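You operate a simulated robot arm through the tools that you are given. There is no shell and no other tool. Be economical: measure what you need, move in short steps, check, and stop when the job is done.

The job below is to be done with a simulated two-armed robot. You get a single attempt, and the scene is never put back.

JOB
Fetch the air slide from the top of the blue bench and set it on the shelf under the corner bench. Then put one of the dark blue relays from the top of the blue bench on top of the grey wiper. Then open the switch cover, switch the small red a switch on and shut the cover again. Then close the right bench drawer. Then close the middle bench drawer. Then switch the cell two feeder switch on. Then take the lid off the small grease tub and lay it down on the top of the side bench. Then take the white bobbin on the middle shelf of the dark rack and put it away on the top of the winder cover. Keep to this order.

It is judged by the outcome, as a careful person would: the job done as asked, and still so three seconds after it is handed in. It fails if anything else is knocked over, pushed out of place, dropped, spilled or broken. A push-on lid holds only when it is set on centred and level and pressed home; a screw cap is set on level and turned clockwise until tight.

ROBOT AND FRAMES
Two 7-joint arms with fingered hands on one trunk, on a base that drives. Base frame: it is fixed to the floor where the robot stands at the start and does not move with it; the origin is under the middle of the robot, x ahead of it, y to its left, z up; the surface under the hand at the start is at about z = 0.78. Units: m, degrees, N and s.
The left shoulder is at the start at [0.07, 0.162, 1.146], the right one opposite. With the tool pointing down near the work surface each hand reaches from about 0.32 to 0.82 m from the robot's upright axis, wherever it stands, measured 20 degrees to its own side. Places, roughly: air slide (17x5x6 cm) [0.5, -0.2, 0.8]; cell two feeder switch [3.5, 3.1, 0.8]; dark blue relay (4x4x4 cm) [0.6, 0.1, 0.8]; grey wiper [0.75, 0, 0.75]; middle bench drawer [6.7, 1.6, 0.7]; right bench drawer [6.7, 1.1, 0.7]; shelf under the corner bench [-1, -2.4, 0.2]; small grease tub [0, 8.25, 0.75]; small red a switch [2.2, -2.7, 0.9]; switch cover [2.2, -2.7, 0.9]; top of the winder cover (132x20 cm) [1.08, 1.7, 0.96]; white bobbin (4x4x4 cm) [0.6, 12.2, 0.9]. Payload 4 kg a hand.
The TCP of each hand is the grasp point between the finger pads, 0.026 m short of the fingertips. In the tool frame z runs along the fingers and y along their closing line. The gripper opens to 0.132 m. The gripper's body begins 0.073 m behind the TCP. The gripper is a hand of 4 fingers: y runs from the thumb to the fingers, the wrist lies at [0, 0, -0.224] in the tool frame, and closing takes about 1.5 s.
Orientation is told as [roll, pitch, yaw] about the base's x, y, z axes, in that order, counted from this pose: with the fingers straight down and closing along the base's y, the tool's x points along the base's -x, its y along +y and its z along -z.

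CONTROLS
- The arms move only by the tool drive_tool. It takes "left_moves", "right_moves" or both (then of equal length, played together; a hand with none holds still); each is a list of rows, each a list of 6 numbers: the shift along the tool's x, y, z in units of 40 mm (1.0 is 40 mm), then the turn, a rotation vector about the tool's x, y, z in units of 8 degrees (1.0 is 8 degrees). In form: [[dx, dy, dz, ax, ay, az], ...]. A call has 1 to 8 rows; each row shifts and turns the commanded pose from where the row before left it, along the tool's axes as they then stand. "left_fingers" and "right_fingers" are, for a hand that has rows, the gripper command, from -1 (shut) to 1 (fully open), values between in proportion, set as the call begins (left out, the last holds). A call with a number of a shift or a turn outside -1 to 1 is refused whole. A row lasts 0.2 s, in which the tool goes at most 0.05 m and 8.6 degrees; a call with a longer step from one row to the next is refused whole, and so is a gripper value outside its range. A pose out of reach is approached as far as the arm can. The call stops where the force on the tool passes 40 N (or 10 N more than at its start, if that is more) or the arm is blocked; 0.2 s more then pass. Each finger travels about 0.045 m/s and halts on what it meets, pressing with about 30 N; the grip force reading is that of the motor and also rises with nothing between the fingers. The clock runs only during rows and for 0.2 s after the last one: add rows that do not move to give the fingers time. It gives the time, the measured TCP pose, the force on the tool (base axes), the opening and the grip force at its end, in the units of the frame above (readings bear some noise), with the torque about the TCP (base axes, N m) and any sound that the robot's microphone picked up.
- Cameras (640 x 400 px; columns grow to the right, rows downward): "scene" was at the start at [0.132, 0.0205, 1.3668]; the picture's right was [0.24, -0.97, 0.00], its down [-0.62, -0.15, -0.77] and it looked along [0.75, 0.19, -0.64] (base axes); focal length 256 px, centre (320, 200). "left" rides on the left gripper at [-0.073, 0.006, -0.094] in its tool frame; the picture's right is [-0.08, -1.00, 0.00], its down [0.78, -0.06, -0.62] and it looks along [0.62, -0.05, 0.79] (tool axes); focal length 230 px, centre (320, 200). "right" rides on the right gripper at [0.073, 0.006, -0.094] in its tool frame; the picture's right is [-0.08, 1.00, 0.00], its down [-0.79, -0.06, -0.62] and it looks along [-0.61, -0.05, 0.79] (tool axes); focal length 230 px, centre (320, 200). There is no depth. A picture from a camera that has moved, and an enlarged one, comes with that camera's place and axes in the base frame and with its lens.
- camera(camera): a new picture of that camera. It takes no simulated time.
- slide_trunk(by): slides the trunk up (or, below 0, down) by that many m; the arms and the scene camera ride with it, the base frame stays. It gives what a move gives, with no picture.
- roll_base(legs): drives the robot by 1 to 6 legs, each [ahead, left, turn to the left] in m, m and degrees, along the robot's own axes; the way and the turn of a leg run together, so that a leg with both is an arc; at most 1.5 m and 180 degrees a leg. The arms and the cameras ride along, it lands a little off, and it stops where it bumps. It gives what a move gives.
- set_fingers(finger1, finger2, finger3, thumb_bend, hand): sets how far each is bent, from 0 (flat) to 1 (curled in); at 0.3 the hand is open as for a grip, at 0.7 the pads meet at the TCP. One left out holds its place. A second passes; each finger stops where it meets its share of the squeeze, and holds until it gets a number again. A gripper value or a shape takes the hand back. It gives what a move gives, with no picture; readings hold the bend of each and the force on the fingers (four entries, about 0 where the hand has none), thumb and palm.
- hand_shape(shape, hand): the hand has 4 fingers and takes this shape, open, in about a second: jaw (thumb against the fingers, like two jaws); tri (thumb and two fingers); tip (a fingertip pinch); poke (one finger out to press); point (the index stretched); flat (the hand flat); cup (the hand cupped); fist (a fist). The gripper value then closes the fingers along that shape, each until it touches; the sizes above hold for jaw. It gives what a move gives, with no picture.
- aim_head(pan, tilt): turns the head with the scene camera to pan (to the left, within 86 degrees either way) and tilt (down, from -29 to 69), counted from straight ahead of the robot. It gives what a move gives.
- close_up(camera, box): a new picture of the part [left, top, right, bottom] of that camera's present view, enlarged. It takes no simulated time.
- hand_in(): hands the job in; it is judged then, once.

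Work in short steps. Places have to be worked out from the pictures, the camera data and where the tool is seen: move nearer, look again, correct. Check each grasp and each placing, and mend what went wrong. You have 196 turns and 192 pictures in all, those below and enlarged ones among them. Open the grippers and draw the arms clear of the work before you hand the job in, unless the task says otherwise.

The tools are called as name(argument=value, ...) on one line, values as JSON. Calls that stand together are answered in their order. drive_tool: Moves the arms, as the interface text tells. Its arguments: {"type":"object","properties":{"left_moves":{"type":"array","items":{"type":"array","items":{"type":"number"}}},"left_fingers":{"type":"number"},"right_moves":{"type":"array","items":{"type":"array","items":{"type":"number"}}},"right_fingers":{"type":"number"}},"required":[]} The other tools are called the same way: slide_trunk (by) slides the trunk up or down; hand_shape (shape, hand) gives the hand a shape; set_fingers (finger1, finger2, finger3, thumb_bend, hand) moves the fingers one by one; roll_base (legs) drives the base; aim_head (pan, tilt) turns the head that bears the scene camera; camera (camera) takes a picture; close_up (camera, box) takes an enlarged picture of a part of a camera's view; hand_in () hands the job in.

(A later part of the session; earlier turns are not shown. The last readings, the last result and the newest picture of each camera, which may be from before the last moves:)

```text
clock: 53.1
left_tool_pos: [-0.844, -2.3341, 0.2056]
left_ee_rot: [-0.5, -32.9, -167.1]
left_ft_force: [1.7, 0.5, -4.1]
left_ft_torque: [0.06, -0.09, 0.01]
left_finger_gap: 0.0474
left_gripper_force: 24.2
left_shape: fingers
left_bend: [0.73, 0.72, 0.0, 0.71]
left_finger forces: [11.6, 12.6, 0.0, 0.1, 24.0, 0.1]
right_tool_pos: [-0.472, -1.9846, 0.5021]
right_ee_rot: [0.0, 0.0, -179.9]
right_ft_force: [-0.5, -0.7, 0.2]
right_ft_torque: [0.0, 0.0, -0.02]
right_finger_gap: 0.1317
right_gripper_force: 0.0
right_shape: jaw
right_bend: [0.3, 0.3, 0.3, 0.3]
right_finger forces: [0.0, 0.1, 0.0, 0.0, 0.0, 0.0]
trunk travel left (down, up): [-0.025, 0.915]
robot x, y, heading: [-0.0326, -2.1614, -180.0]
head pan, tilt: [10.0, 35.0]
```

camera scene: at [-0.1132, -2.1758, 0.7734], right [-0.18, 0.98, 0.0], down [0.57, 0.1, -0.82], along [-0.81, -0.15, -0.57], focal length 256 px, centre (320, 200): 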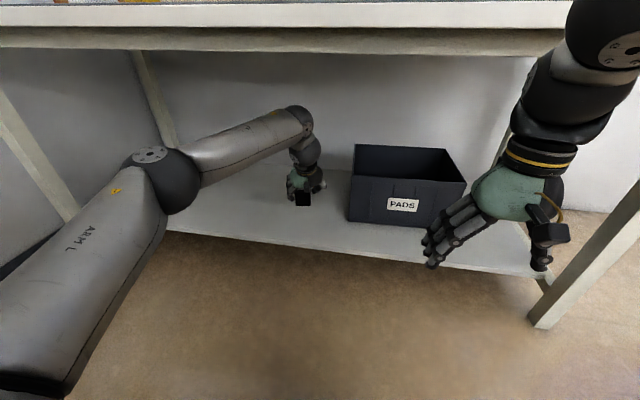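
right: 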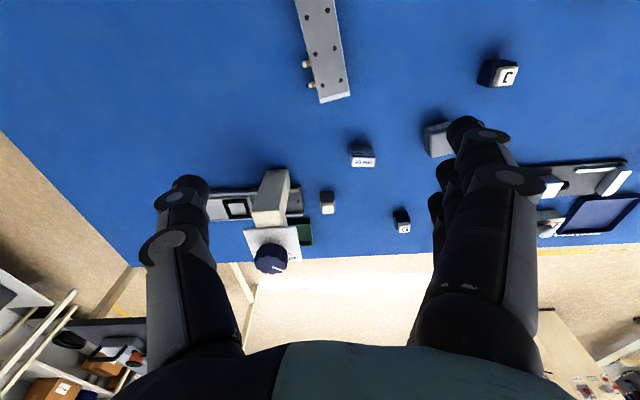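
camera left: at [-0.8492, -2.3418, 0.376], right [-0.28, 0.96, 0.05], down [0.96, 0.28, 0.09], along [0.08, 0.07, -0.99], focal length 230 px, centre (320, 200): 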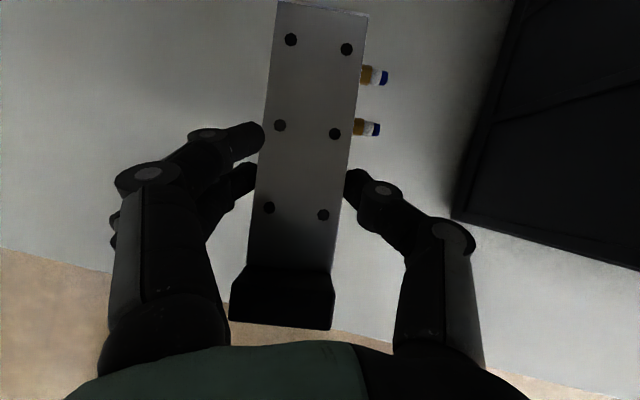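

drive_tool(left_moves=[[0.066, 0, 0.105, 0, 0, 0], [0.066, 0, 0.105, 0, 0, 0], [0.066, 0, 0.105, 0, 0, 0]])

close_up(camera="scene", box=[240, 130, 400, 250])

```text
clock: 53.9
left_tool_pos: [-0.8422, -2.3339, 0.1918]
left_ee_rot: [-0.7, -32.8, -167.1]
left_ft_force: [0.5, 0.1, -3.4]
left_ft_torque: [0.05, -0.01, -0.01]
left_finger_gap: 0.047
left_gripper_force: 24.0
left_shape: fingers
left_bend: [0.73, 0.72, 0.0, 0.71]
left_finger forces: [11.6, 12.4, 0.0, 0.0, 24.0, 0.0]
right_tool_pos: [-0.4706, -1.9859, 0.5021]
right_ee_rot: [0.0, 0.1, -179.8]
right_ft_force: [-0.2, -0.6, -0.2]
right_ft_torque: [-0.03, 0.02, 0.0]
right_finger_gap: 0.1316
right_gripper_force: 0.0
right_shape: jaw
right_bend: [0.3, 0.3, 0.3, 0.3]
right_finger forces: [0.1, 0.0, 0.0, 0.2, 0.0, 0.0]
trunk travel left (down, up): [-0.025, 0.915]
robot x, y, heading: [-0.0375, -2.1598, -179.7]
head pan, tilt: [10.0, 35.0]
```

```text
3.33 times, centred on (320, 190) of scene
camera zoom: at [-0.173, -2.1758, 0.7735], right [-0.18, 0.98, 0.0], down [0.57, 0.1, -0.82], along [-0.81, -0.14, -0.57], focal length 852 px, centre (320, 233)
```

zoom: 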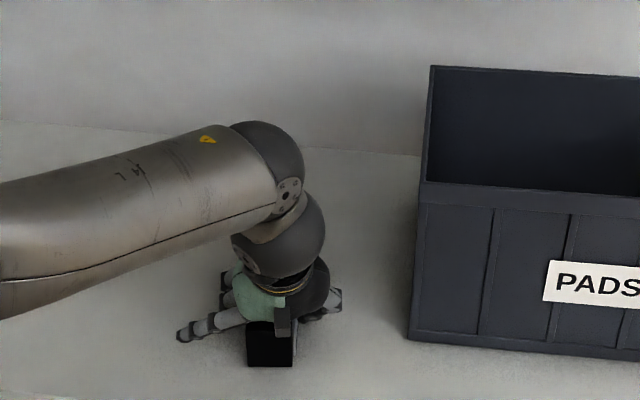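

Still no contact; continue lowering in small steps.

drive_tool(left_moves=[[0.066, 0, 0.105, 0, 0, 0], [0.066, 0, 0.105, 0, 0, 0], [0.066, 0, 0.105, 0, 0, 0], [0.066, 0, 0.105, 0, 0, 0]])

camera(camera="left")

```text
clock: 54.8
left_tool_pos: [-0.8476, -2.3314, 0.1867]
left_ee_rot: [-1.2, -33.9, -166.8]
left_ft_force: [5.5, 0.7, 19.9]
left_ft_torque: [-0.42, 0.17, 0.17]
left_finger_gap: 0.047
left_gripper_force: 27.1
left_shape: fingers
left_bend: [0.73, 0.73, 0.0, 0.73]
left_finger forces: [13.3, 14.0, 0.1, 0.0, 27.4, 0.0]
right_tool_pos: [-0.4691, -1.985, 0.5026]
right_ee_rot: [0.0, -0.1, -179.9]
right_ft_force: [-0.7, 0.2, -0.2]
right_ft_torque: [0.06, 0.01, 0.03]
right_finger_gap: 0.1318
right_gripper_force: 0.0
right_shape: jaw
right_bend: [0.3, 0.3, 0.3, 0.3]
right_finger forces: [0.1, 0.1, 0.0, 0.1, 0.1, 0.1]
trunk travel left (down, up): [-0.025, 0.915]
robot x, y, heading: [-0.0335, -2.1571, -179.7]
head pan, tilt: [10.0, 35.0]
stopped in row 4 (left hand): the force on the tool passed its limit at 42 N (the readings are from after the stop); the commanded pose is now the measured one
```

```text
165 pictures are left
camera left: at [-0.8542, -2.3395, 0.3056], right [-0.28, 0.96, 0.06], down [0.96, 0.27, 0.08], along [0.06, 0.08, -1.0], focal length 230 px, centre (320, 200)
```

left: 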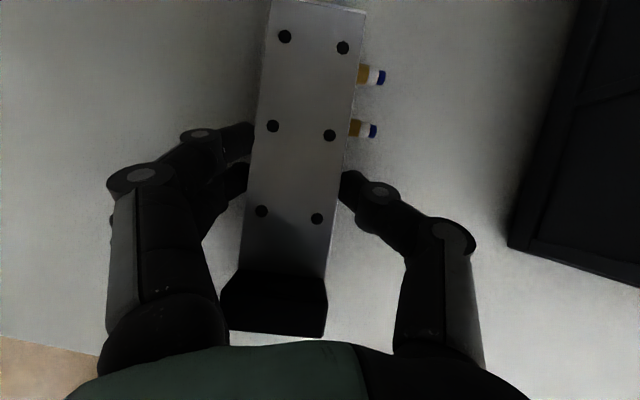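

Contact with the shelf confirmed (42 N stop). I open the fingers, keeping the third finger folded out.

set_fingers(hand="left", finger1=0.3, finger2=0.3, finger3=0.0, thumb_bend=0.3)

camera(camera="left")

```text
clock: 55.8
left_tool_pos: [-0.8469, -2.3316, 0.1866]
left_ee_rot: [-1.2, -33.9, -166.8]
left_ft_force: [-8.3, 3.5, 25.8]
left_ft_torque: [-1.24, 0.34, -0.43]
left_finger_gap: 0.1358
left_gripper_force: 12.6
left_shape: fingers
left_bend: [0.3, 0.67, 0.0, 0.3]
left_finger forces: [0.0, 26.1, 0.0, 0.0, 0.1, 0.0]
right_tool_pos: [-0.4697, -1.9851, 0.504]
right_ee_rot: [-0.1, -0.1, -179.9]
right_ft_force: [0.0, 0.5, -0.4]
right_ft_torque: [0.0, -0.01, 0.02]
right_finger_gap: 0.1316
right_gripper_force: 0.0
right_shape: jaw
right_bend: [0.3, 0.3, 0.3, 0.3]
right_finger forces: [0.1, 0.0, 0.1, 0.0, 0.0, 0.0]
trunk travel left (down, up): [-0.025, 0.915]
robot x, y, heading: [-0.0348, -2.1602, -180.0]
head pan, tilt: [10.0, 35.0]
```

```text
164 pictures are left
camera left: at [-0.8543, -2.3397, 0.3053], right [-0.28, 0.96, 0.06], down [0.96, 0.27, 0.08], along [0.06, 0.08, -1.0], focal length 230 px, centre (320, 200)
```

left: 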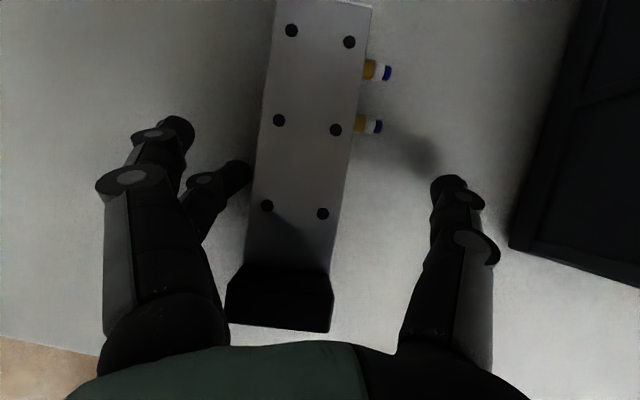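

Finger 2 is braced on the shelf while opening; raising the hand straight up frees it.

drive_tool(left_moves=[[-0.13, 0, -0.21, 0, 0, 0], [-0.27, 0, -0.42, 0, 0, 0], [0, 0, 0, 0, 0, 0], [-0.53, 0, -0.84, 0, 0, 0], [-0.53, 0, -0.84, 0, 0, 0]])

camera(camera="left")

close_up(camera="scene", box=[240, 130, 400, 250])

```text
clock: 57.0
left_tool_pos: [-0.8434, -2.3357, 0.2907]
left_ee_rot: [-1.0, -33.4, -166.9]
left_ft_force: [0.1, 1.0, -0.3]
left_ft_torque: [0.01, 0.02, 0.01]
left_finger_gap: 0.1353
left_gripper_force: 0.2
left_shape: fingers
left_bend: [0.3, 0.3, 0.0, 0.3]
left_finger forces: [0.1, 0.1, 0.0, 0.1, 0.0, 0.0]
right_tool_pos: [-0.4701, -1.985, 0.5024]
right_ee_rot: [0.0, 0.0, -179.9]
right_ft_force: [-0.3, 0.4, -0.1]
right_ft_torque: [0.0, 0.0, 0.02]
right_finger_gap: 0.1316
right_gripper_force: 0.0
right_shape: jaw
right_bend: [0.3, 0.3, 0.3, 0.3]
right_finger forces: [0.1, 0.0, 0.0, 0.0, 0.0, 0.1]
trunk travel left (down, up): [-0.025, 0.915]
robot x, y, heading: [-0.0358, -2.1578, -179.9]
head pan, tilt: [10.0, 35.0]
```

```text
163 pictures are left
camera left: at [-0.8504, -2.3438, 0.4082], right [-0.28, 0.96, 0.06], down [0.96, 0.27, 0.08], along [0.07, 0.08, -0.99], focal length 230 px, centre (320, 200)
```

left: 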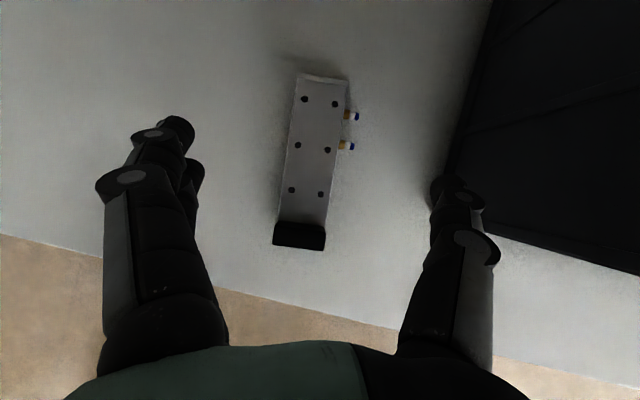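

```text
3.33 times, centred on (320, 190) of scene
camera zoom: at [-0.1724, -2.1756, 0.7735], right [-0.18, 0.98, 0.0], down [0.56, 0.1, -0.82], along [-0.81, -0.14, -0.57], focal length 852 px, centre (320, 233)
```

zoom: 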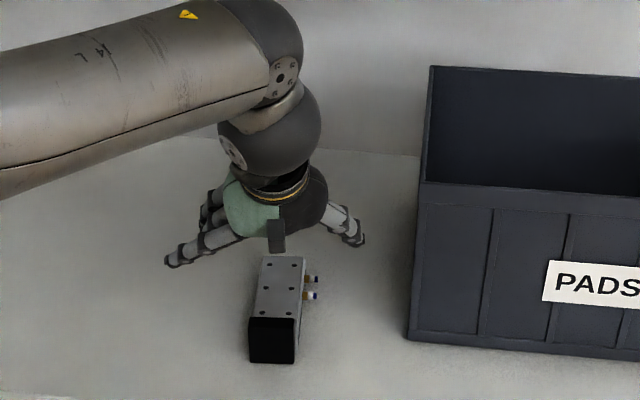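

The slide stands level on the shelf, well inside and clear of the bin. I withdraw the arm, back off and raise the trunk.

drive_tool(left_moves=[[0.82, 0.22, -0.53, 0, 0, 0], [0.82, 0.22, -0.53, 0, 0, 0], [0.82, 0.22, -0.53, 0, 0, 0], [0.82, 0.22, -0.53, 0, 0, 0], [0.82, 0.22, -0.53, 0, 0, 0], [0.82, 0.22, -0.53, 0, 0, 0], [0.82, 0.22, -0.53, 0, 0, 0]])

roll_base(legs=[[-0.3, 0, 0], [0, -0.55, 0]])

slide_trunk(by=0.4)

slide_trunk(by=0.2)

drive_tool(left_moves=[[0, 0, 0, 0, 1, 0], [0, 0, 0, 0, 1, 0], [0, 0, 0, 0, 1, 0], [0, 0, 0, 0, 1, 0], [0, 0, -1, 0, 0, 0.7], [0, 0, -1, 0, 0, 0.8], [0, 0, -1, 0, 0, 0], [0, 0, -1, 0, 0, 0]], left_fingers=1)

aim_head(pan=0, tilt=45)

roll_base(legs=[[0, 0, 90], [0, -0.37, 0], [-1.2, 0, 0], [0, 0, 90]])

camera(camera="scene")

```text
clock: 58.6
left_tool_pos: [-0.562, -2.3323, 0.2843]
left_ee_rot: [-1.1, -33.4, -167.0]
left_ft_force: [-0.2, 0.3, -0.1]
left_ft_torque: [0.0, 0.02, -0.03]
left_finger_gap: 0.1359
left_gripper_force: 0.0
left_shape: fingers
left_bend: [0.3, 0.3, 0.0, 0.3]
left_finger forces: [0.0, 0.0, 0.0, 0.0, 0.0, 0.0]
right_tool_pos: [-0.4702, -1.9831, 0.5016]
right_ee_rot: [0.0, 0.0, -179.8]
right_ft_force: [0.7, -1.0, 0.1]
right_ft_torque: [0.02, -0.01, -0.01]
right_finger_gap: 0.1317
right_gripper_force: 0.0
right_shape: jaw
right_bend: [0.3, 0.3, 0.3, 0.3]
right_finger forces: [0.1, 0.0, 0.0, 0.1, 0.0, 0.0]
trunk travel left (down, up): [-0.025, 0.915]
robot x, y, heading: [-0.0361, -2.1574, -179.9]
head pan, tilt: [10.0, 35.0]
```

```text
clock: 63.4
left_tool_pos: [-0.2513, -1.8009, 0.2849]
left_ee_rot: [-1.0, -33.3, -167.2]
left_ft_force: [0.5, 0.6, 0.3]
left_ft_torque: [-0.01, -0.03, 0.01]
left_finger_gap: 0.1362
left_gripper_force: 0.0
left_shape: fingers
left_bend: [0.3, 0.3, 0.0, 0.3]
left_finger forces: [0.0, 0.1, 0.1, 0.0, 0.0, 0.1]
right_tool_pos: [-0.1593, -1.454, 0.5028]
right_ee_rot: [0.0, 0.0, 179.9]
right_ft_force: [-0.5, -0.7, -1.1]
right_ft_torque: [-0.01, 0.03, 0.02]
right_finger_gap: 0.1318
right_gripper_force: 0.1
right_shape: jaw
right_bend: [0.3, 0.3, 0.3, 0.3]
right_finger forces: [0.1, 0.0, 0.0, 0.2, 0.1, 0.1]
trunk travel left (down, up): [-0.025, 0.915]
robot x, y, heading: [0.2746, -1.6306, 179.8]
head pan, tilt: [10.0, 35.0]
```

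```text
clock: 67.2
left_tool_pos: [-0.2517, -1.8, 0.6848]
left_ee_rot: [-0.9, -33.4, -167.2]
left_ft_force: [0.4, 0.8, 0.0]
left_ft_torque: [0.01, 0.0, 0.0]
left_finger_gap: 0.1358
left_gripper_force: 0.0
left_shape: fingers
left_bend: [0.3, 0.3, 0.0, 0.3]
left_finger forces: [0.0, 0.1, 0.0, 0.0, 0.1, 0.0]
right_tool_pos: [-0.1593, -1.454, 0.9022]
right_ee_rot: [0.1, 0.0, 179.8]
right_ft_force: [-0.9, -0.5, 0.4]
right_ft_torque: [0.05, 0.01, -0.01]
right_finger_gap: 0.1319
right_gripper_force: 0.0
right_shape: jaw
right_bend: [0.3, 0.3, 0.3, 0.3]
right_finger forces: [0.0, 0.0, 0.1, 0.1, 0.0, 0.1]
trunk travel left (down, up): [-0.425, 0.515]
robot x, y, heading: [0.2758, -1.6328, 179.8]
head pan, tilt: [10.0, 35.0]
```

```text
clock: 69.4
left_tool_pos: [-0.2529, -1.8006, 0.8845]
left_ee_rot: [-0.9, -33.4, -167.3]
left_ft_force: [0.3, -1.2, -0.1]
left_ft_torque: [0.01, 0.0, 0.04]
left_finger_gap: 0.1358
left_gripper_force: 0.1
left_shape: fingers
left_bend: [0.3, 0.3, 0.0, 0.3]
left_finger forces: [0.0, 0.1, 0.0, 0.0, 0.1, 0.0]
right_tool_pos: [-0.1587, -1.4541, 1.1008]
right_ee_rot: [0.0, 0.1, 179.9]
right_ft_force: [-0.5, -0.5, -0.3]
right_ft_torque: [0.05, -0.01, -0.01]
right_finger_gap: 0.1318
right_gripper_force: 0.1
right_shape: jaw
right_bend: [0.3, 0.3, 0.3, 0.3]
right_finger forces: [0.0, 0.0, 0.0, 0.1, 0.0, 0.0]
trunk travel left (down, up): [-0.625, 0.315]
robot x, y, heading: [0.2771, -1.6356, 179.6]
head pan, tilt: [10.0, 35.0]
```

```text
clock: 71.2
left_tool_pos: [-0.247, -1.8017, 1.0491]
left_ee_rot: [-0.5, -1.6, -179.7]
left_ft_force: [0.2, 0.8, 0.6]
left_ft_torque: [-0.03, 0.03, 0.01]
left_finger_gap: 0.1323
left_gripper_force: 0.1
left_shape: jaw
left_bend: [0.3, 0.3, 0.3, 0.3]
left_finger forces: [0.0, 0.0, 0.0, 0.0, 0.0, 0.1]
right_tool_pos: [-0.1584, -1.4537, 1.1022]
right_ee_rot: [0.0, -0.1, 179.9]
right_ft_force: [0.5, 0.4, 0.0]
right_ft_torque: [-0.03, 0.02, -0.02]
right_finger_gap: 0.1318
right_gripper_force: 0.0
right_shape: jaw
right_bend: [0.3, 0.3, 0.3, 0.3]
right_finger forces: [0.0, 0.0, 0.1, 0.1, 0.0, 0.1]
trunk travel left (down, up): [-0.625, 0.315]
robot x, y, heading: [0.2754, -1.6366, 179.9]
head pan, tilt: [10.0, 35.0]
```

```text
clock: 71.9
left_tool_pos: [-0.248, -1.8031, 1.0497]
left_ee_rot: [-0.6, -1.5, -179.7]
left_ft_force: [0.5, 0.3, -0.4]
left_ft_torque: [0.01, 0.0, -0.01]
left_finger_gap: 0.1318
left_gripper_force: 0.0
left_shape: jaw
left_bend: [0.3, 0.3, 0.3, 0.3]
left_finger forces: [0.0, 0.0, 0.0, 0.1, 0.0, 0.1]
right_tool_pos: [-0.1593, -1.4557, 1.1015]
right_ee_rot: [0.0, 0.1, 179.9]
right_ft_force: [0.8, -0.3, 1.0]
right_ft_torque: [0.0, 0.04, -0.02]
right_finger_gap: 0.1316
right_gripper_force: 0.1
right_shape: jaw
right_bend: [0.3, 0.3, 0.3, 0.3]
right_finger forces: [0.0, 0.0, 0.0, 0.0, 0.1, 0.1]
trunk travel left (down, up): [-0.625, 0.315]
robot x, y, heading: [0.2763, -1.6325, 179.9]
head pan, tilt: [0.0, 45.0]
```

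```text
clock: 87.6
left_tool_pos: [0.4149, -0.2328, 1.0496]
left_ee_rot: [-0.7, -1.6, 2.5]
left_ft_force: [0.2, 0.8, 0.1]
left_ft_torque: [-0.02, -0.02, 0.01]
left_finger_gap: 0.1323
left_gripper_force: 0.1
left_shape: jaw
left_bend: [0.3, 0.3, 0.3, 0.3]
left_finger forces: [0.0, 0.1, 0.0, 0.0, 0.1, 0.0]
right_tool_pos: [0.3385, -0.5829, 1.1018]
right_ee_rot: [0.1, 0.0, 2.2]
right_ft_force: [-0.8, -1.0, -0.1]
right_ft_torque: [-0.01, 0.03, -0.02]
right_finger_gap: 0.1317
right_gripper_force: 0.2
right_shape: jaw
right_bend: [0.3, 0.3, 0.3, 0.3]
right_finger forces: [0.1, 0.0, 0.1, 0.0, 0.0, 0.0]
trunk travel left (down, up): [-0.625, 0.315]
robot x, y, heading: [-0.1071, -0.4218, 2.0]
head pan, tilt: [0.0, 45.0]
```

```text
161 pictures are left
camera scene: at [0.0279, -0.4182, 1.3587], right [0.04, -1.0, 0.0], down [-0.71, -0.03, -0.71], along [0.71, 0.03, -0.71], focal length 256 px, centre (320, 200)
```

scene: 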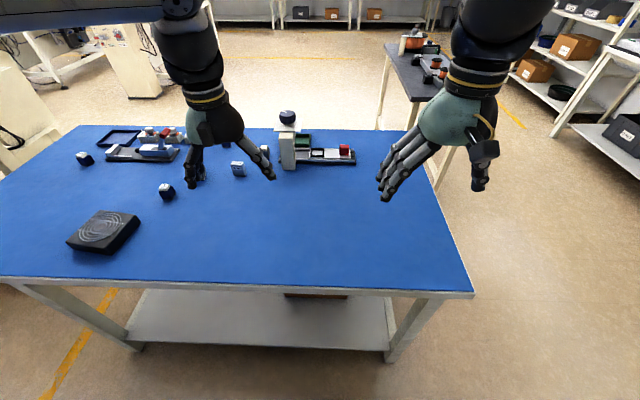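

Back at the blue bench with everything standing. I strafe so the left hand is in front of relay J (≈(0.60,0.09)) and look.

roll_base(legs=[[0, 0, -2], [0.1, 0.28, 0]])

aim_head(pan=20, tilt=50)

camera(camera="scene")

camera(camera="left")

```text
clock: 90.0
left_tool_pos: [0.5237, 0.0358, 1.0488]
left_ee_rot: [-0.6, -1.6, 0.2]
left_ft_force: [0.1, 0.3, 0.0]
left_ft_torque: [-0.03, 0.03, 0.0]
left_finger_gap: 0.1319
left_gripper_force: 0.1
left_shape: jaw
left_bend: [0.3, 0.3, 0.3, 0.3]
left_finger forces: [0.0, 0.0, 0.0, 0.0, 0.1, 0.0]
right_tool_pos: [0.4348, -0.3142, 1.103]
right_ee_rot: [-0.1, 0.0, -0.1]
right_ft_force: [0.2, 0.9, -0.1]
right_ft_torque: [-0.01, -0.02, 0.03]
right_finger_gap: 0.132
right_gripper_force: 0.1
right_shape: jaw
right_bend: [0.3, 0.3, 0.3, 0.3]
right_finger forces: [0.0, 0.0, 0.0, 0.1, 0.0, 0.1]
trunk travel left (down, up): [-0.625, 0.315]
robot x, y, heading: [0.0, -0.1382, -0.2]
head pan, tilt: [0.0, 45.0]
```

```text
clock: 90.9
left_tool_pos: [0.5248, 0.0352, 1.0496]
left_ee_rot: [-0.6, -1.4, 0.2]
left_ft_force: [-0.5, 0.5, -0.7]
left_ft_torque: [0.01, 0.01, -0.01]
left_finger_gap: 0.1324
left_gripper_force: 0.0
left_shape: jaw
left_bend: [0.3, 0.3, 0.3, 0.3]
left_finger forces: [0.0, 0.1, 0.0, 0.0, 0.0, 0.0]
right_tool_pos: [0.4348, -0.3132, 1.102]
right_ee_rot: [0.0, 0.1, -0.1]
right_ft_force: [0.1, 0.1, -0.2]
right_ft_torque: [0.01, 0.02, -0.02]
right_finger_gap: 0.1318
right_gripper_force: 0.0
right_shape: jaw
right_bend: [0.3, 0.3, 0.3, 0.3]
right_finger forces: [0.0, 0.1, 0.1, 0.0, 0.0, 0.1]
trunk travel left (down, up): [-0.625, 0.315]
robot x, y, heading: [0.0013, -0.1348, -0.2]
head pan, tilt: [20.0, 50.0]
```

```text
160 pictures are left
camera scene: at [0.1212, -0.1107, 1.3518], right [0.34, -0.94, 0.0], down [-0.72, -0.26, -0.64], along [0.6, 0.22, -0.77], focal length 256 px, centre (320, 200)
```

scene: 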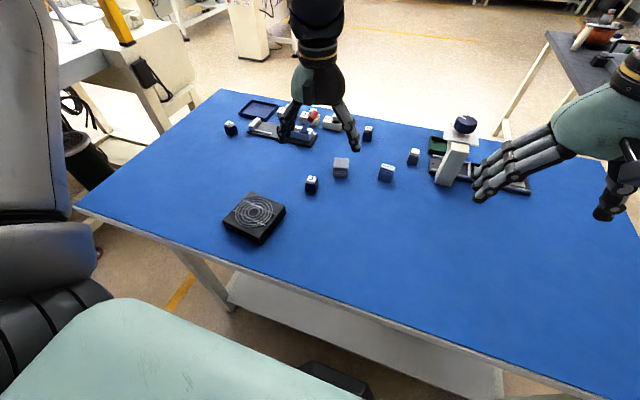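

```text
159 pictures are left
camera left: at [0.5941, 0.0431, 1.145], right [0.08, -1.0, 0.01], down [-0.8, -0.06, 0.6], along [-0.59, -0.06, -0.8], focal length 230 px, centre (320, 200)
```

left: 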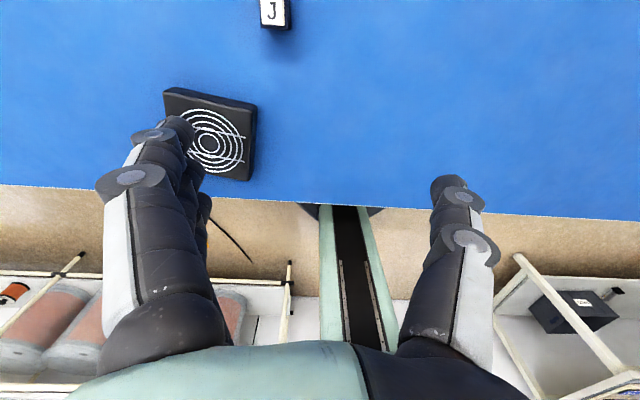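

J's top is triangulated at (0.606,0.094,0.808). I move the hand above it, tilted so its camera looks straight down on both J and the wiper.

drive_tool(left_moves=[[-0.7, 0.5, 0.6, 0, 0, 0], [-0.7, 0.5, 0.6, 0, 0, 0], [-0.7, 0.5, 0.6, 0, 0, 0], [0, 0, 0, 0, -1, 0], [0, 0, 0, 0, -1, 0], [0, 0, 0, 0, -1, 0], [0, 0, 0, 0, -1, 0]])

camera(camera="left")

close_up(camera="scene", box=[280, 100, 440, 220])

```text
clock: 92.5
left_tool_pos: [0.6096, 0.0969, 0.9812]
left_ee_rot: [-0.8, -33.6, 0.7]
left_ft_force: [-1.3, -0.6, -0.5]
left_ft_torque: [0.01, 0.0, 0.02]
left_finger_gap: 0.1321
left_gripper_force: 0.0
left_shape: jaw
left_bend: [0.3, 0.3, 0.3, 0.3]
left_finger forces: [0.0, 0.0, 0.1, 0.0, 0.1, 0.1]
right_tool_pos: [0.4345, -0.3116, 1.103]
right_ee_rot: [-0.2, 0.0, -0.1]
right_ft_force: [0.0, 0.5, 0.3]
right_ft_torque: [-0.01, -0.02, 0.01]
right_finger_gap: 0.1316
right_gripper_force: 0.1
right_shape: jaw
right_bend: [0.3, 0.3, 0.3, 0.3]
right_finger forces: [0.1, 0.1, 0.0, 0.0, 0.1, 0.0]
trunk travel left (down, up): [-0.625, 0.315]
robot x, y, heading: [-0.0021, -0.1356, -0.1]
head pan, tilt: [20.0, 50.0]
```

```text
158 pictures are left
camera left: at [0.618, 0.1043, 1.0985], right [0.07, -1.0, 0.05], down [-0.99, -0.06, 0.08], along [-0.07, -0.06, -1.0], focal length 230 px, centre (320, 200)
```

left: 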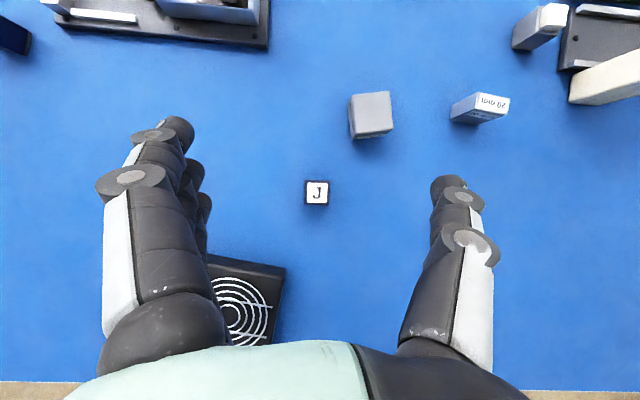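

```text
3.33 times, centred on (360, 160) of scene
camera zoom: at [0.1202, -0.1096, 1.3519], right [0.34, -0.94, 0.0], down [-0.72, -0.26, -0.64], along [0.6, 0.22, -0.77], focal length 852 px, centre (187, 333)
```

zoom: 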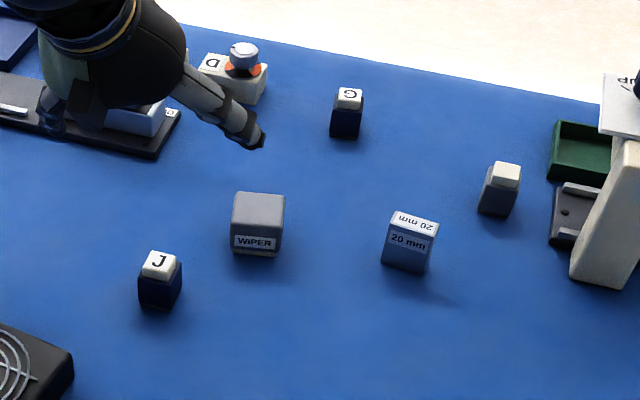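

J top (0.607,0.093,0.808), axis-aligned; wiper top centre (0.705,0.031,0.81). I straighten the hand and descend to just above J.

drive_tool(left_moves=[[0, 0, 0, 0, 1, 0], [0, 0, 0, 0, 1, 0], [0, 0, 0, 0, 1, 0], [0, 0, 0, 0, 1, 0], [0.07, -0.1, 0, 0, 0.2, 0], [0, 0, 0.95, 0, 0, 0], [0, 0, 0.95, 0, 0, 0], [0, 0, 0.95, 0, 0, 0]])

camera(camera="left")

```text
clock: 94.3
left_tool_pos: [0.6036, 0.0887, 0.864]
left_ee_rot: [-0.7, 0.1, 0.2]
left_ft_force: [-0.7, 0.2, -0.2]
left_ft_torque: [-0.01, 0.01, 0.01]
left_finger_gap: 0.132
left_gripper_force: 0.1
left_shape: jaw
left_bend: [0.3, 0.3, 0.3, 0.3]
left_finger forces: [0.1, 0.0, 0.0, 0.0, 0.1, 0.0]
right_tool_pos: [0.4351, -0.3117, 1.1021]
right_ee_rot: [-0.1, 0.1, 0.1]
right_ft_force: [0.0, 0.6, -0.8]
right_ft_torque: [-0.03, 0.0, -0.02]
right_finger_gap: 0.1319
right_gripper_force: 0.1
right_shape: jaw
right_bend: [0.3, 0.3, 0.3, 0.3]
right_finger forces: [0.1, 0.0, 0.1, 0.0, 0.1, 0.0]
trunk travel left (down, up): [-0.625, 0.315]
robot x, y, heading: [0.0019, -0.137, 0.3]
head pan, tilt: [20.0, 50.0]
```

```text
156 pictures are left
camera left: at [0.6769, 0.0974, 0.9585], right [0.08, -1.0, 0.01], down [-0.78, -0.06, 0.62], along [-0.62, -0.06, -0.79], focal length 230 px, centre (320, 200)
```

left: 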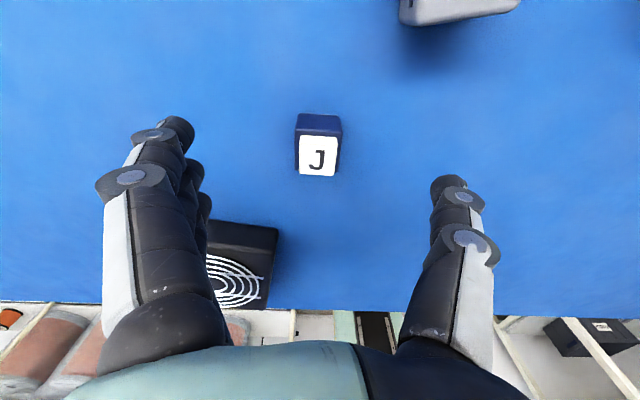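

The relay lies directly below the TCP. I descend 63 mm and close.

drive_tool(left_moves=[[0, 0.06, 0.8, 0, 0, 0], [0, 0, 0.5, 0, 0, 0], [0, 0, 0.27, 0, 0, 0]])

drive_tool(left_moves=[[0, 0, 0, 0, 0, 0], [0, 0, 0, 0, 0, 0], [0, 0, 0, 0, 0, 0], [0, 0, 0, 0, 0, 0], [0, 0, 0, 0, 0, 0], [0, 0, 0, 0, 0, 0], [0, 0, 0, 0, 0, 0], [0, 0, 0, 0, 0, 0]], left_fingers=-1)

camera(camera="left")

```text
clock: 95.1
left_tool_pos: [0.6042, 0.0892, 0.8043]
left_ee_rot: [-0.4, -0.1, 0.2]
left_ft_force: [0.6, 0.6, 10.7]
left_ft_torque: [0.62, 0.01, 0.03]
left_finger_gap: 0.1319
left_gripper_force: 0.0
left_shape: jaw
left_bend: [0.29, 0.29, 0.29, 0.3]
left_finger forces: [2.9, 3.2, 3.0, 0.0, 1.0, 0.0]
right_tool_pos: [0.4333, -0.3144, 1.1031]
right_ee_rot: [-0.1, 0.0, -0.1]
right_ft_force: [0.5, 0.1, -0.1]
right_ft_torque: [0.0, -0.02, 0.0]
right_finger_gap: 0.1315
right_gripper_force: 0.0
right_shape: jaw
right_bend: [0.3, 0.3, 0.3, 0.3]
right_finger forces: [0.0, 0.0, 0.1, 0.1, 0.1, 0.1]
trunk travel left (down, up): [-0.625, 0.315]
robot x, y, heading: [-0.0011, -0.1357, -0.3]
head pan, tilt: [20.0, 50.0]
```

```text
clock: 96.9
left_tool_pos: [0.6013, 0.0899, 0.8057]
left_ee_rot: [-0.5, -0.4, 0.2]
left_ft_force: [-5.4, 11.6, 38.4]
left_ft_torque: [1.25, -0.12, 0.28]
left_finger_gap: 0.0303
left_gripper_force: 30.0
left_shape: jaw
left_bend: [0.75, 0.75, 0.76, 0.74]
left_finger forces: [24.1, 31.7, 0.1, 0.1, 19.4, 0.1]
right_tool_pos: [0.4305, -0.3137, 1.1039]
right_ee_rot: [0.0, -0.2, -0.1]
right_ft_force: [-0.1, -0.2, -0.2]
right_ft_torque: [-0.04, -0.01, 0.0]
right_finger_gap: 0.1315
right_gripper_force: 0.1
right_shape: jaw
right_bend: [0.3, 0.3, 0.3, 0.3]
right_finger forces: [0.1, 0.0, 0.0, 0.1, 0.1, 0.0]
trunk travel left (down, up): [-0.625, 0.315]
robot x, y, heading: [0.0008, -0.1366, -0.1]
head pan, tilt: [20.0, 50.0]
```

```text
155 pictures are left
camera left: at [0.6743, 0.099, 0.8996], right [0.08, -1.0, 0.01], down [-0.79, -0.06, 0.61], along [-0.61, -0.06, -0.79], focal length 230 px, centre (320, 200)
```

left: 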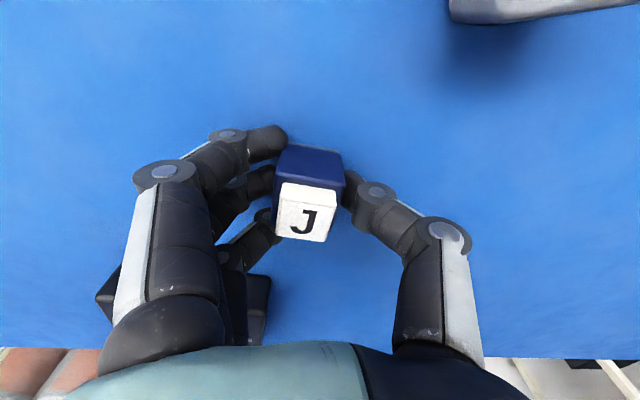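

Relay is gripped (table at ≈0.778). I lift it and check its attitude.

drive_tool(left_moves=[[0, 0, -0.3, 0, 0, 0], [0, 0, -0.7, 0, 0, 0], [0, 0, -1, 0, 0, 0], [0, 0, -1, 0, 0, 0]])

camera(camera="left")

close_up(camera="scene", box=[240, 80, 400, 200])

```text
clock: 97.9
left_tool_pos: [0.6023, 0.0925, 0.921]
left_ee_rot: [-0.5, 0.0, 0.3]
left_ft_force: [-0.3, 0.1, -0.1]
left_ft_torque: [0.0, -0.02, -0.03]
left_finger_gap: 0.0275
left_gripper_force: 30.1
left_shape: jaw
left_bend: [0.73, 0.73, 0.76, 0.73]
left_finger forces: [10.4, 12.0, 0.0, 0.1, 22.0, 0.0]
right_tool_pos: [0.4344, -0.3138, 1.1015]
right_ee_rot: [-0.1, 0.0, -0.2]
right_ft_force: [-0.4, -0.2, -0.8]
right_ft_torque: [0.01, 0.02, 0.02]
right_finger_gap: 0.1319
right_gripper_force: 0.1
right_shape: jaw
right_bend: [0.3, 0.3, 0.3, 0.3]
right_finger forces: [0.0, 0.1, 0.0, 0.0, 0.0, 0.0]
trunk travel left (down, up): [-0.625, 0.315]
robot x, y, heading: [0.002, -0.1362, -0.2]
head pan, tilt: [20.0, 50.0]
```

```text
154 pictures are left
camera left: at [0.6756, 0.1009, 1.0154], right [0.08, -1.0, 0.01], down [-0.78, -0.06, 0.62], along [-0.62, -0.06, -0.79], focal length 230 px, centre (320, 200)
```

left: 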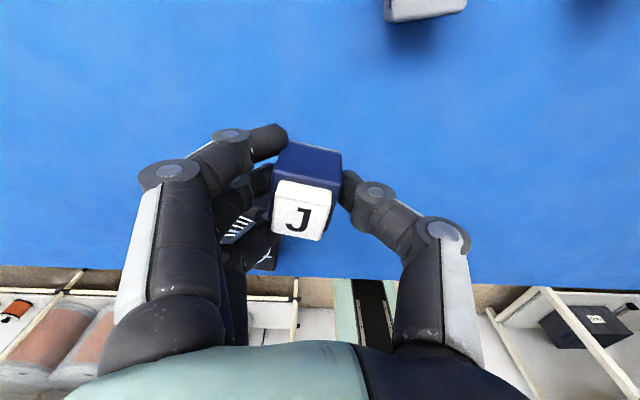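

```text
3.33 times, centred on (320, 140) of scene
camera zoom: at [0.1202, -0.1113, 1.3518], right [0.34, -0.94, 0.0], down [-0.72, -0.26, -0.64], along [0.6, 0.22, -0.77], focal length 852 px, centre (320, 400)
```

zoom: 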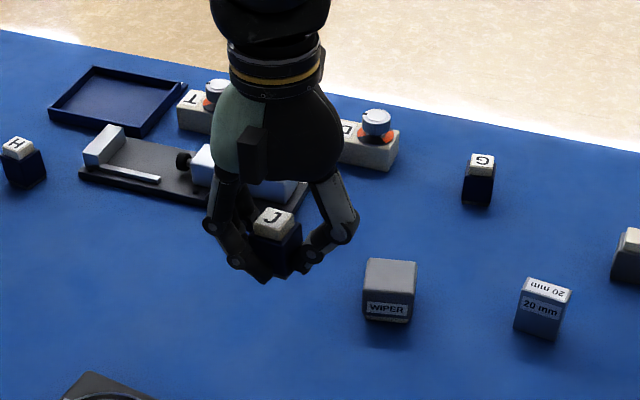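

The relay seems rotated a little; I take a tighter look to tell yaw from tilt.

close_up(camera="scene", box=[285, 120, 345, 158])

close_up(camera="left", box=[230, 110, 390, 260])

```text
10.53 times, centred on (315, 139) of scene
camera zoom: at [0.1202, -0.1113, 1.3518], right [0.34, -0.94, 0.0], down [-0.72, -0.26, -0.64], along [0.6, 0.22, -0.77], focal length 2691 px, centre (373, 842)
```

zoom: 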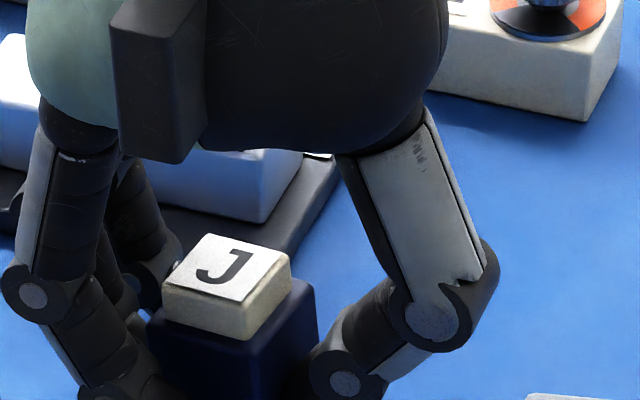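

```text
2.67 times, centred on (310, 185) of left
camera zoom: at [0.6756, 0.1009, 1.0154], right [0.08, -1.0, 0.01], down [-0.78, -0.06, 0.62], along [-0.62, -0.06, -0.79], focal length 614 px, centre (347, 240)
```

zoom: 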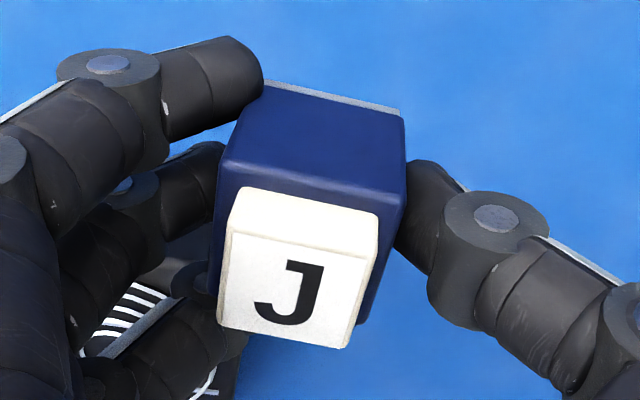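

The relay is tilted ~5° (bottom toward −y) in the grip; I correct that with a small roll and carry it over the wiper (top centre ≈(0.702,0.031,0.814)), stopping ~2 cm above.

drive_tool(left_moves=[[-0.83, -0.56, 0, 0, 0, 0], [-0.83, -0.56, 0, 0, 0, 0], [-0.83, -0.56, 0, 0, 0, 0], [0, 0, 0, -0.56, 0, 0], [0, 0, 0.8, 0, 0, 0], [0, 0, 0.7, 0, 0, 0]])

close_up(camera="scene", box=[300, 110, 380, 190])

camera(camera="left")

```text
clock: 99.3
left_tool_pos: [0.7066, 0.0316, 0.8616]
left_ee_rot: [4.0, 0.2, 0.3]
left_ft_force: [0.1, 0.1, -0.7]
left_ft_torque: [0.02, -0.02, -0.02]
left_finger_gap: 0.0277
left_gripper_force: 29.9
left_shape: jaw
left_bend: [0.73, 0.73, 0.76, 0.73]
left_finger forces: [10.2, 11.7, 0.0, 0.0, 21.7, 0.0]
right_tool_pos: [0.4357, -0.3139, 1.1025]
right_ee_rot: [0.0, 0.2, -0.1]
right_ft_force: [0.3, 0.0, -0.2]
right_ft_torque: [0.02, 0.01, 0.02]
right_finger_gap: 0.1317
right_gripper_force: 0.0
right_shape: jaw
right_bend: [0.3, 0.3, 0.3, 0.3]
right_finger forces: [0.0, 0.0, 0.1, 0.0, 0.0, 0.0]
trunk travel left (down, up): [-0.625, 0.315]
robot x, y, heading: [0.0003, -0.1391, -0.1]
head pan, tilt: [20.0, 50.0]
```

```text
5.00 times, centred on (340, 150) of scene
camera zoom: at [0.1221, -0.1111, 1.3518], right [0.34, -0.94, 0.0], down [-0.72, -0.26, -0.64], along [0.6, 0.22, -0.77], focal length 1278 px, centre (220, 450)
```

zoom: 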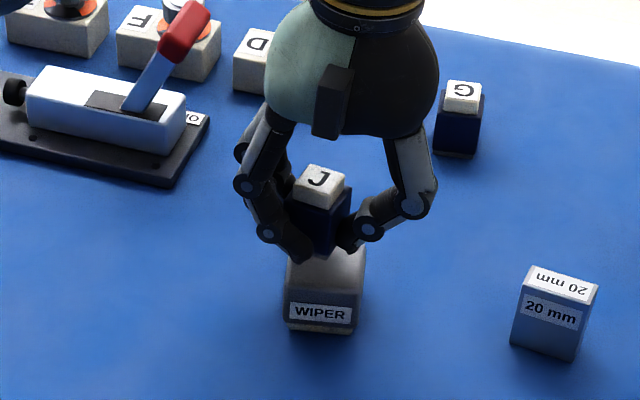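

```text
149 pictures are left
camera left: at [0.7794, 0.0319, 0.9547], right [0.08, -0.99, -0.07], down [-0.78, -0.11, 0.61], along [-0.62, 0.0, -0.79], focal length 230 px, centre (320, 200)
```

left: 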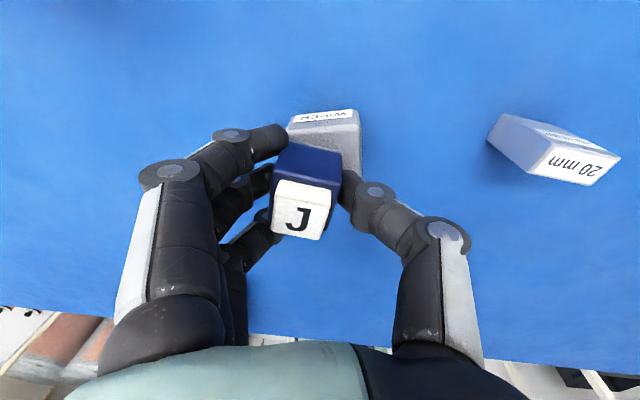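

The relay is ~9 mm too far forward; I correct and lower slowly onto the wiper.

drive_tool(left_moves=[[0.22, -0.12, 0, 0, 0, 0], [0, 0, 0.25, 0, 0, 0], [0, 0, 0.1, 0, 0, 0], [0, 0, 0.1, 0, 0, 0]])

close_up(camera="scene", box=[300, 110, 380, 190])

close_up(camera="left", box=[230, 90, 390, 250])

```text
clock: 100.3
left_tool_pos: [0.6988, 0.027, 0.8474]
left_ee_rot: [3.9, -0.1, 0.3]
left_ft_force: [2.4, 1.9, 12.5]
left_ft_torque: [0.2, -0.14, -0.03]
left_finger_gap: 0.0277
left_gripper_force: 30.1
left_shape: jaw
left_bend: [0.73, 0.73, 0.76, 0.73]
left_finger forces: [11.9, 13.5, 0.0, 0.0, 23.8, 0.0]
right_tool_pos: [0.435, -0.3134, 1.1044]
right_ee_rot: [0.0, 0.0, -0.1]
right_ft_force: [-1.2, -1.0, -0.3]
right_ft_torque: [0.02, 0.02, -0.01]
right_finger_gap: 0.1318
right_gripper_force: 0.0
right_shape: jaw
right_bend: [0.3, 0.3, 0.3, 0.3]
right_finger forces: [0.1, 0.0, 0.0, 0.0, 0.0, 0.1]
trunk travel left (down, up): [-0.625, 0.315]
robot x, y, heading: [-0.0015, -0.1378, -0.1]
head pan, tilt: [20.0, 50.0]
```

```text
5.00 times, centred on (340, 150) of scene
camera zoom: at [0.1196, -0.1107, 1.3522], right [0.34, -0.94, 0.0], down [-0.72, -0.26, -0.64], along [0.61, 0.22, -0.77], focal length 1278 px, centre (220, 450)
```

zoom: 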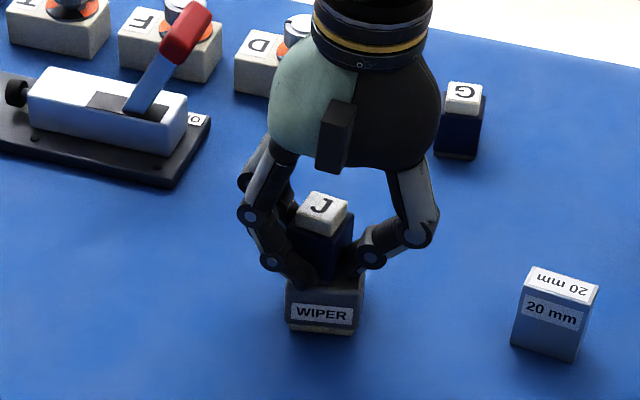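

```text
2.50 times, centred on (310, 170) of left
camera zoom: at [0.7707, 0.0278, 0.9418], right [0.08, -0.99, -0.07], down [-0.79, -0.11, 0.61], along [-0.61, 0.0, -0.79], focal length 575 px, centre (345, 275)
```

zoom: 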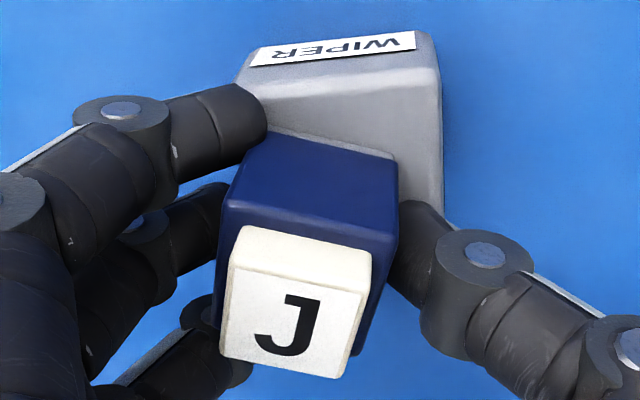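

Contact is felt; the relay sits ~8 mm toward the near edge. I lift 5 mm, shift forward 8 mm and set down again.

drive_tool(left_moves=[[0, 0, -0.2, 0, 0, 0], [-0.2, 0, 0, 0, 0, 0], [0, 0, 0.1, 0, 0, 0], [0, 0, 0.09, 0, 0, 0]])

close_up(camera="left", box=[230, 90, 390, 250])

```text
clock: 101.3
left_tool_pos: [0.7042, 0.0255, 0.8475]
left_ee_rot: [3.9, -0.2, 0.2]
left_ft_force: [0.3, -1.9, 13.4]
left_ft_torque: [0.12, -0.1, -0.03]
left_finger_gap: 0.0278
left_gripper_force: 29.7
left_shape: jaw
left_bend: [0.73, 0.73, 0.76, 0.73]
left_finger forces: [10.9, 12.4, 0.0, 0.0, 24.6, 0.1]
right_tool_pos: [0.4339, -0.3141, 1.1032]
right_ee_rot: [0.0, 0.0, -0.1]
right_ft_force: [0.2, -1.0, -0.1]
right_ft_torque: [0.02, 0.01, -0.01]
right_finger_gap: 0.1319
right_gripper_force: 0.1
right_shape: jaw
right_bend: [0.3, 0.3, 0.3, 0.3]
right_finger forces: [0.0, 0.0, 0.0, 0.0, 0.0, 0.0]
trunk travel left (down, up): [-0.625, 0.315]
robot x, y, heading: [-0.0018, -0.1393, 0.1]
head pan, tilt: [20.0, 50.0]
```

```text
2.50 times, centred on (310, 170) of left
camera zoom: at [0.7772, 0.0258, 0.9417], right [0.08, -0.99, -0.07], down [-0.79, -0.11, 0.61], along [-0.61, 0.0, -0.79], focal length 575 px, centre (345, 275)
```

zoom: 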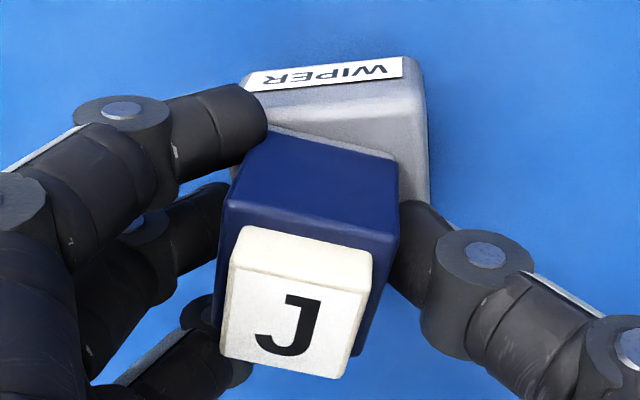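

Now centred. I release while rising so the fingertips don't press on the wiper.

drive_tool(left_moves=[[0, 0, -0.04, 0, 0, 0], [0, 0, -0.15, 0, 0, 0], [0, 0, -0.25, 0, 0, 0], [0, 0, -0.5, 0, 0, 0], [0, 0, -1, 0, 0, 0], [0, 0, -1, 0, 0, 0]], left_fingers=0.4)

camera(camera="left")

close_up(camera="scene", box=[220, 70, 460, 220])

```text
clock: 102.7
left_tool_pos: [0.7027, 0.014, 0.9602]
left_ee_rot: [3.9, 0.0, 0.3]
left_ft_force: [0.2, -0.1, 0.2]
left_ft_torque: [0.01, 0.01, 0.01]
left_finger_gap: 0.0923
left_gripper_force: 0.2
left_shape: jaw
left_bend: [0.68, 0.68, 0.68, 0.64]
left_finger forces: [0.0, 0.0, 0.1, 0.0, 0.0, 0.0]
left hand out of reach, approached as far as the arm can: row 6
right_tool_pos: [0.4356, -0.3138, 1.1013]
right_ee_rot: [0.0, 0.0, -0.1]
right_ft_force: [0.3, -0.7, 0.1]
right_ft_torque: [0.05, 0.01, 0.0]
right_finger_gap: 0.1318
right_gripper_force: 0.1
right_shape: jaw
right_bend: [0.3, 0.3, 0.3, 0.3]
right_finger forces: [0.0, 0.1, 0.0, 0.1, 0.0, 0.0]
trunk travel left (down, up): [-0.625, 0.315]
robot x, y, heading: [0.0032, -0.136, -0.2]
head pan, tilt: [20.0, 50.0]
```

```text
145 pictures are left
camera left: at [0.7755, 0.0156, 1.0546], right [0.08, -0.99, -0.07], down [-0.78, -0.11, 0.61], along [-0.62, 0.0, -0.79], focal length 230 px, centre (320, 200)
```

left: 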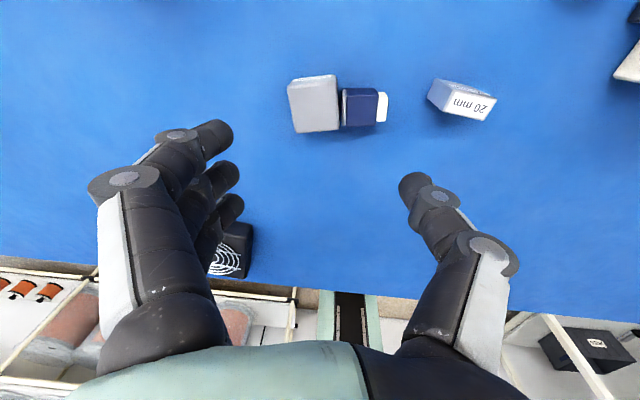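

```text
2.67 times, centred on (340, 145) of scene
camera zoom: at [0.1209, -0.1116, 1.3518], right [0.34, -0.94, 0.0], down [-0.72, -0.26, -0.64], along [0.6, 0.22, -0.77], focal length 682 px, centre (267, 347)
```

zoom: 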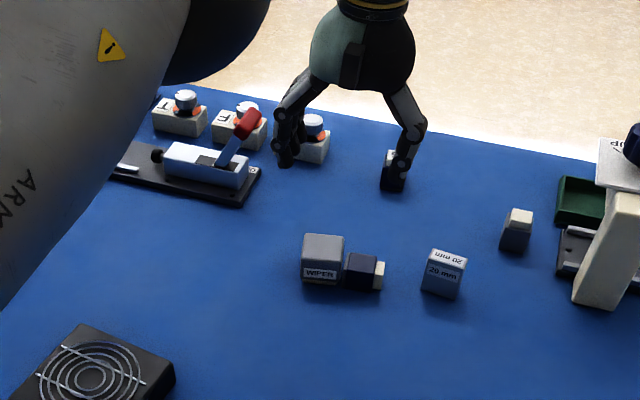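

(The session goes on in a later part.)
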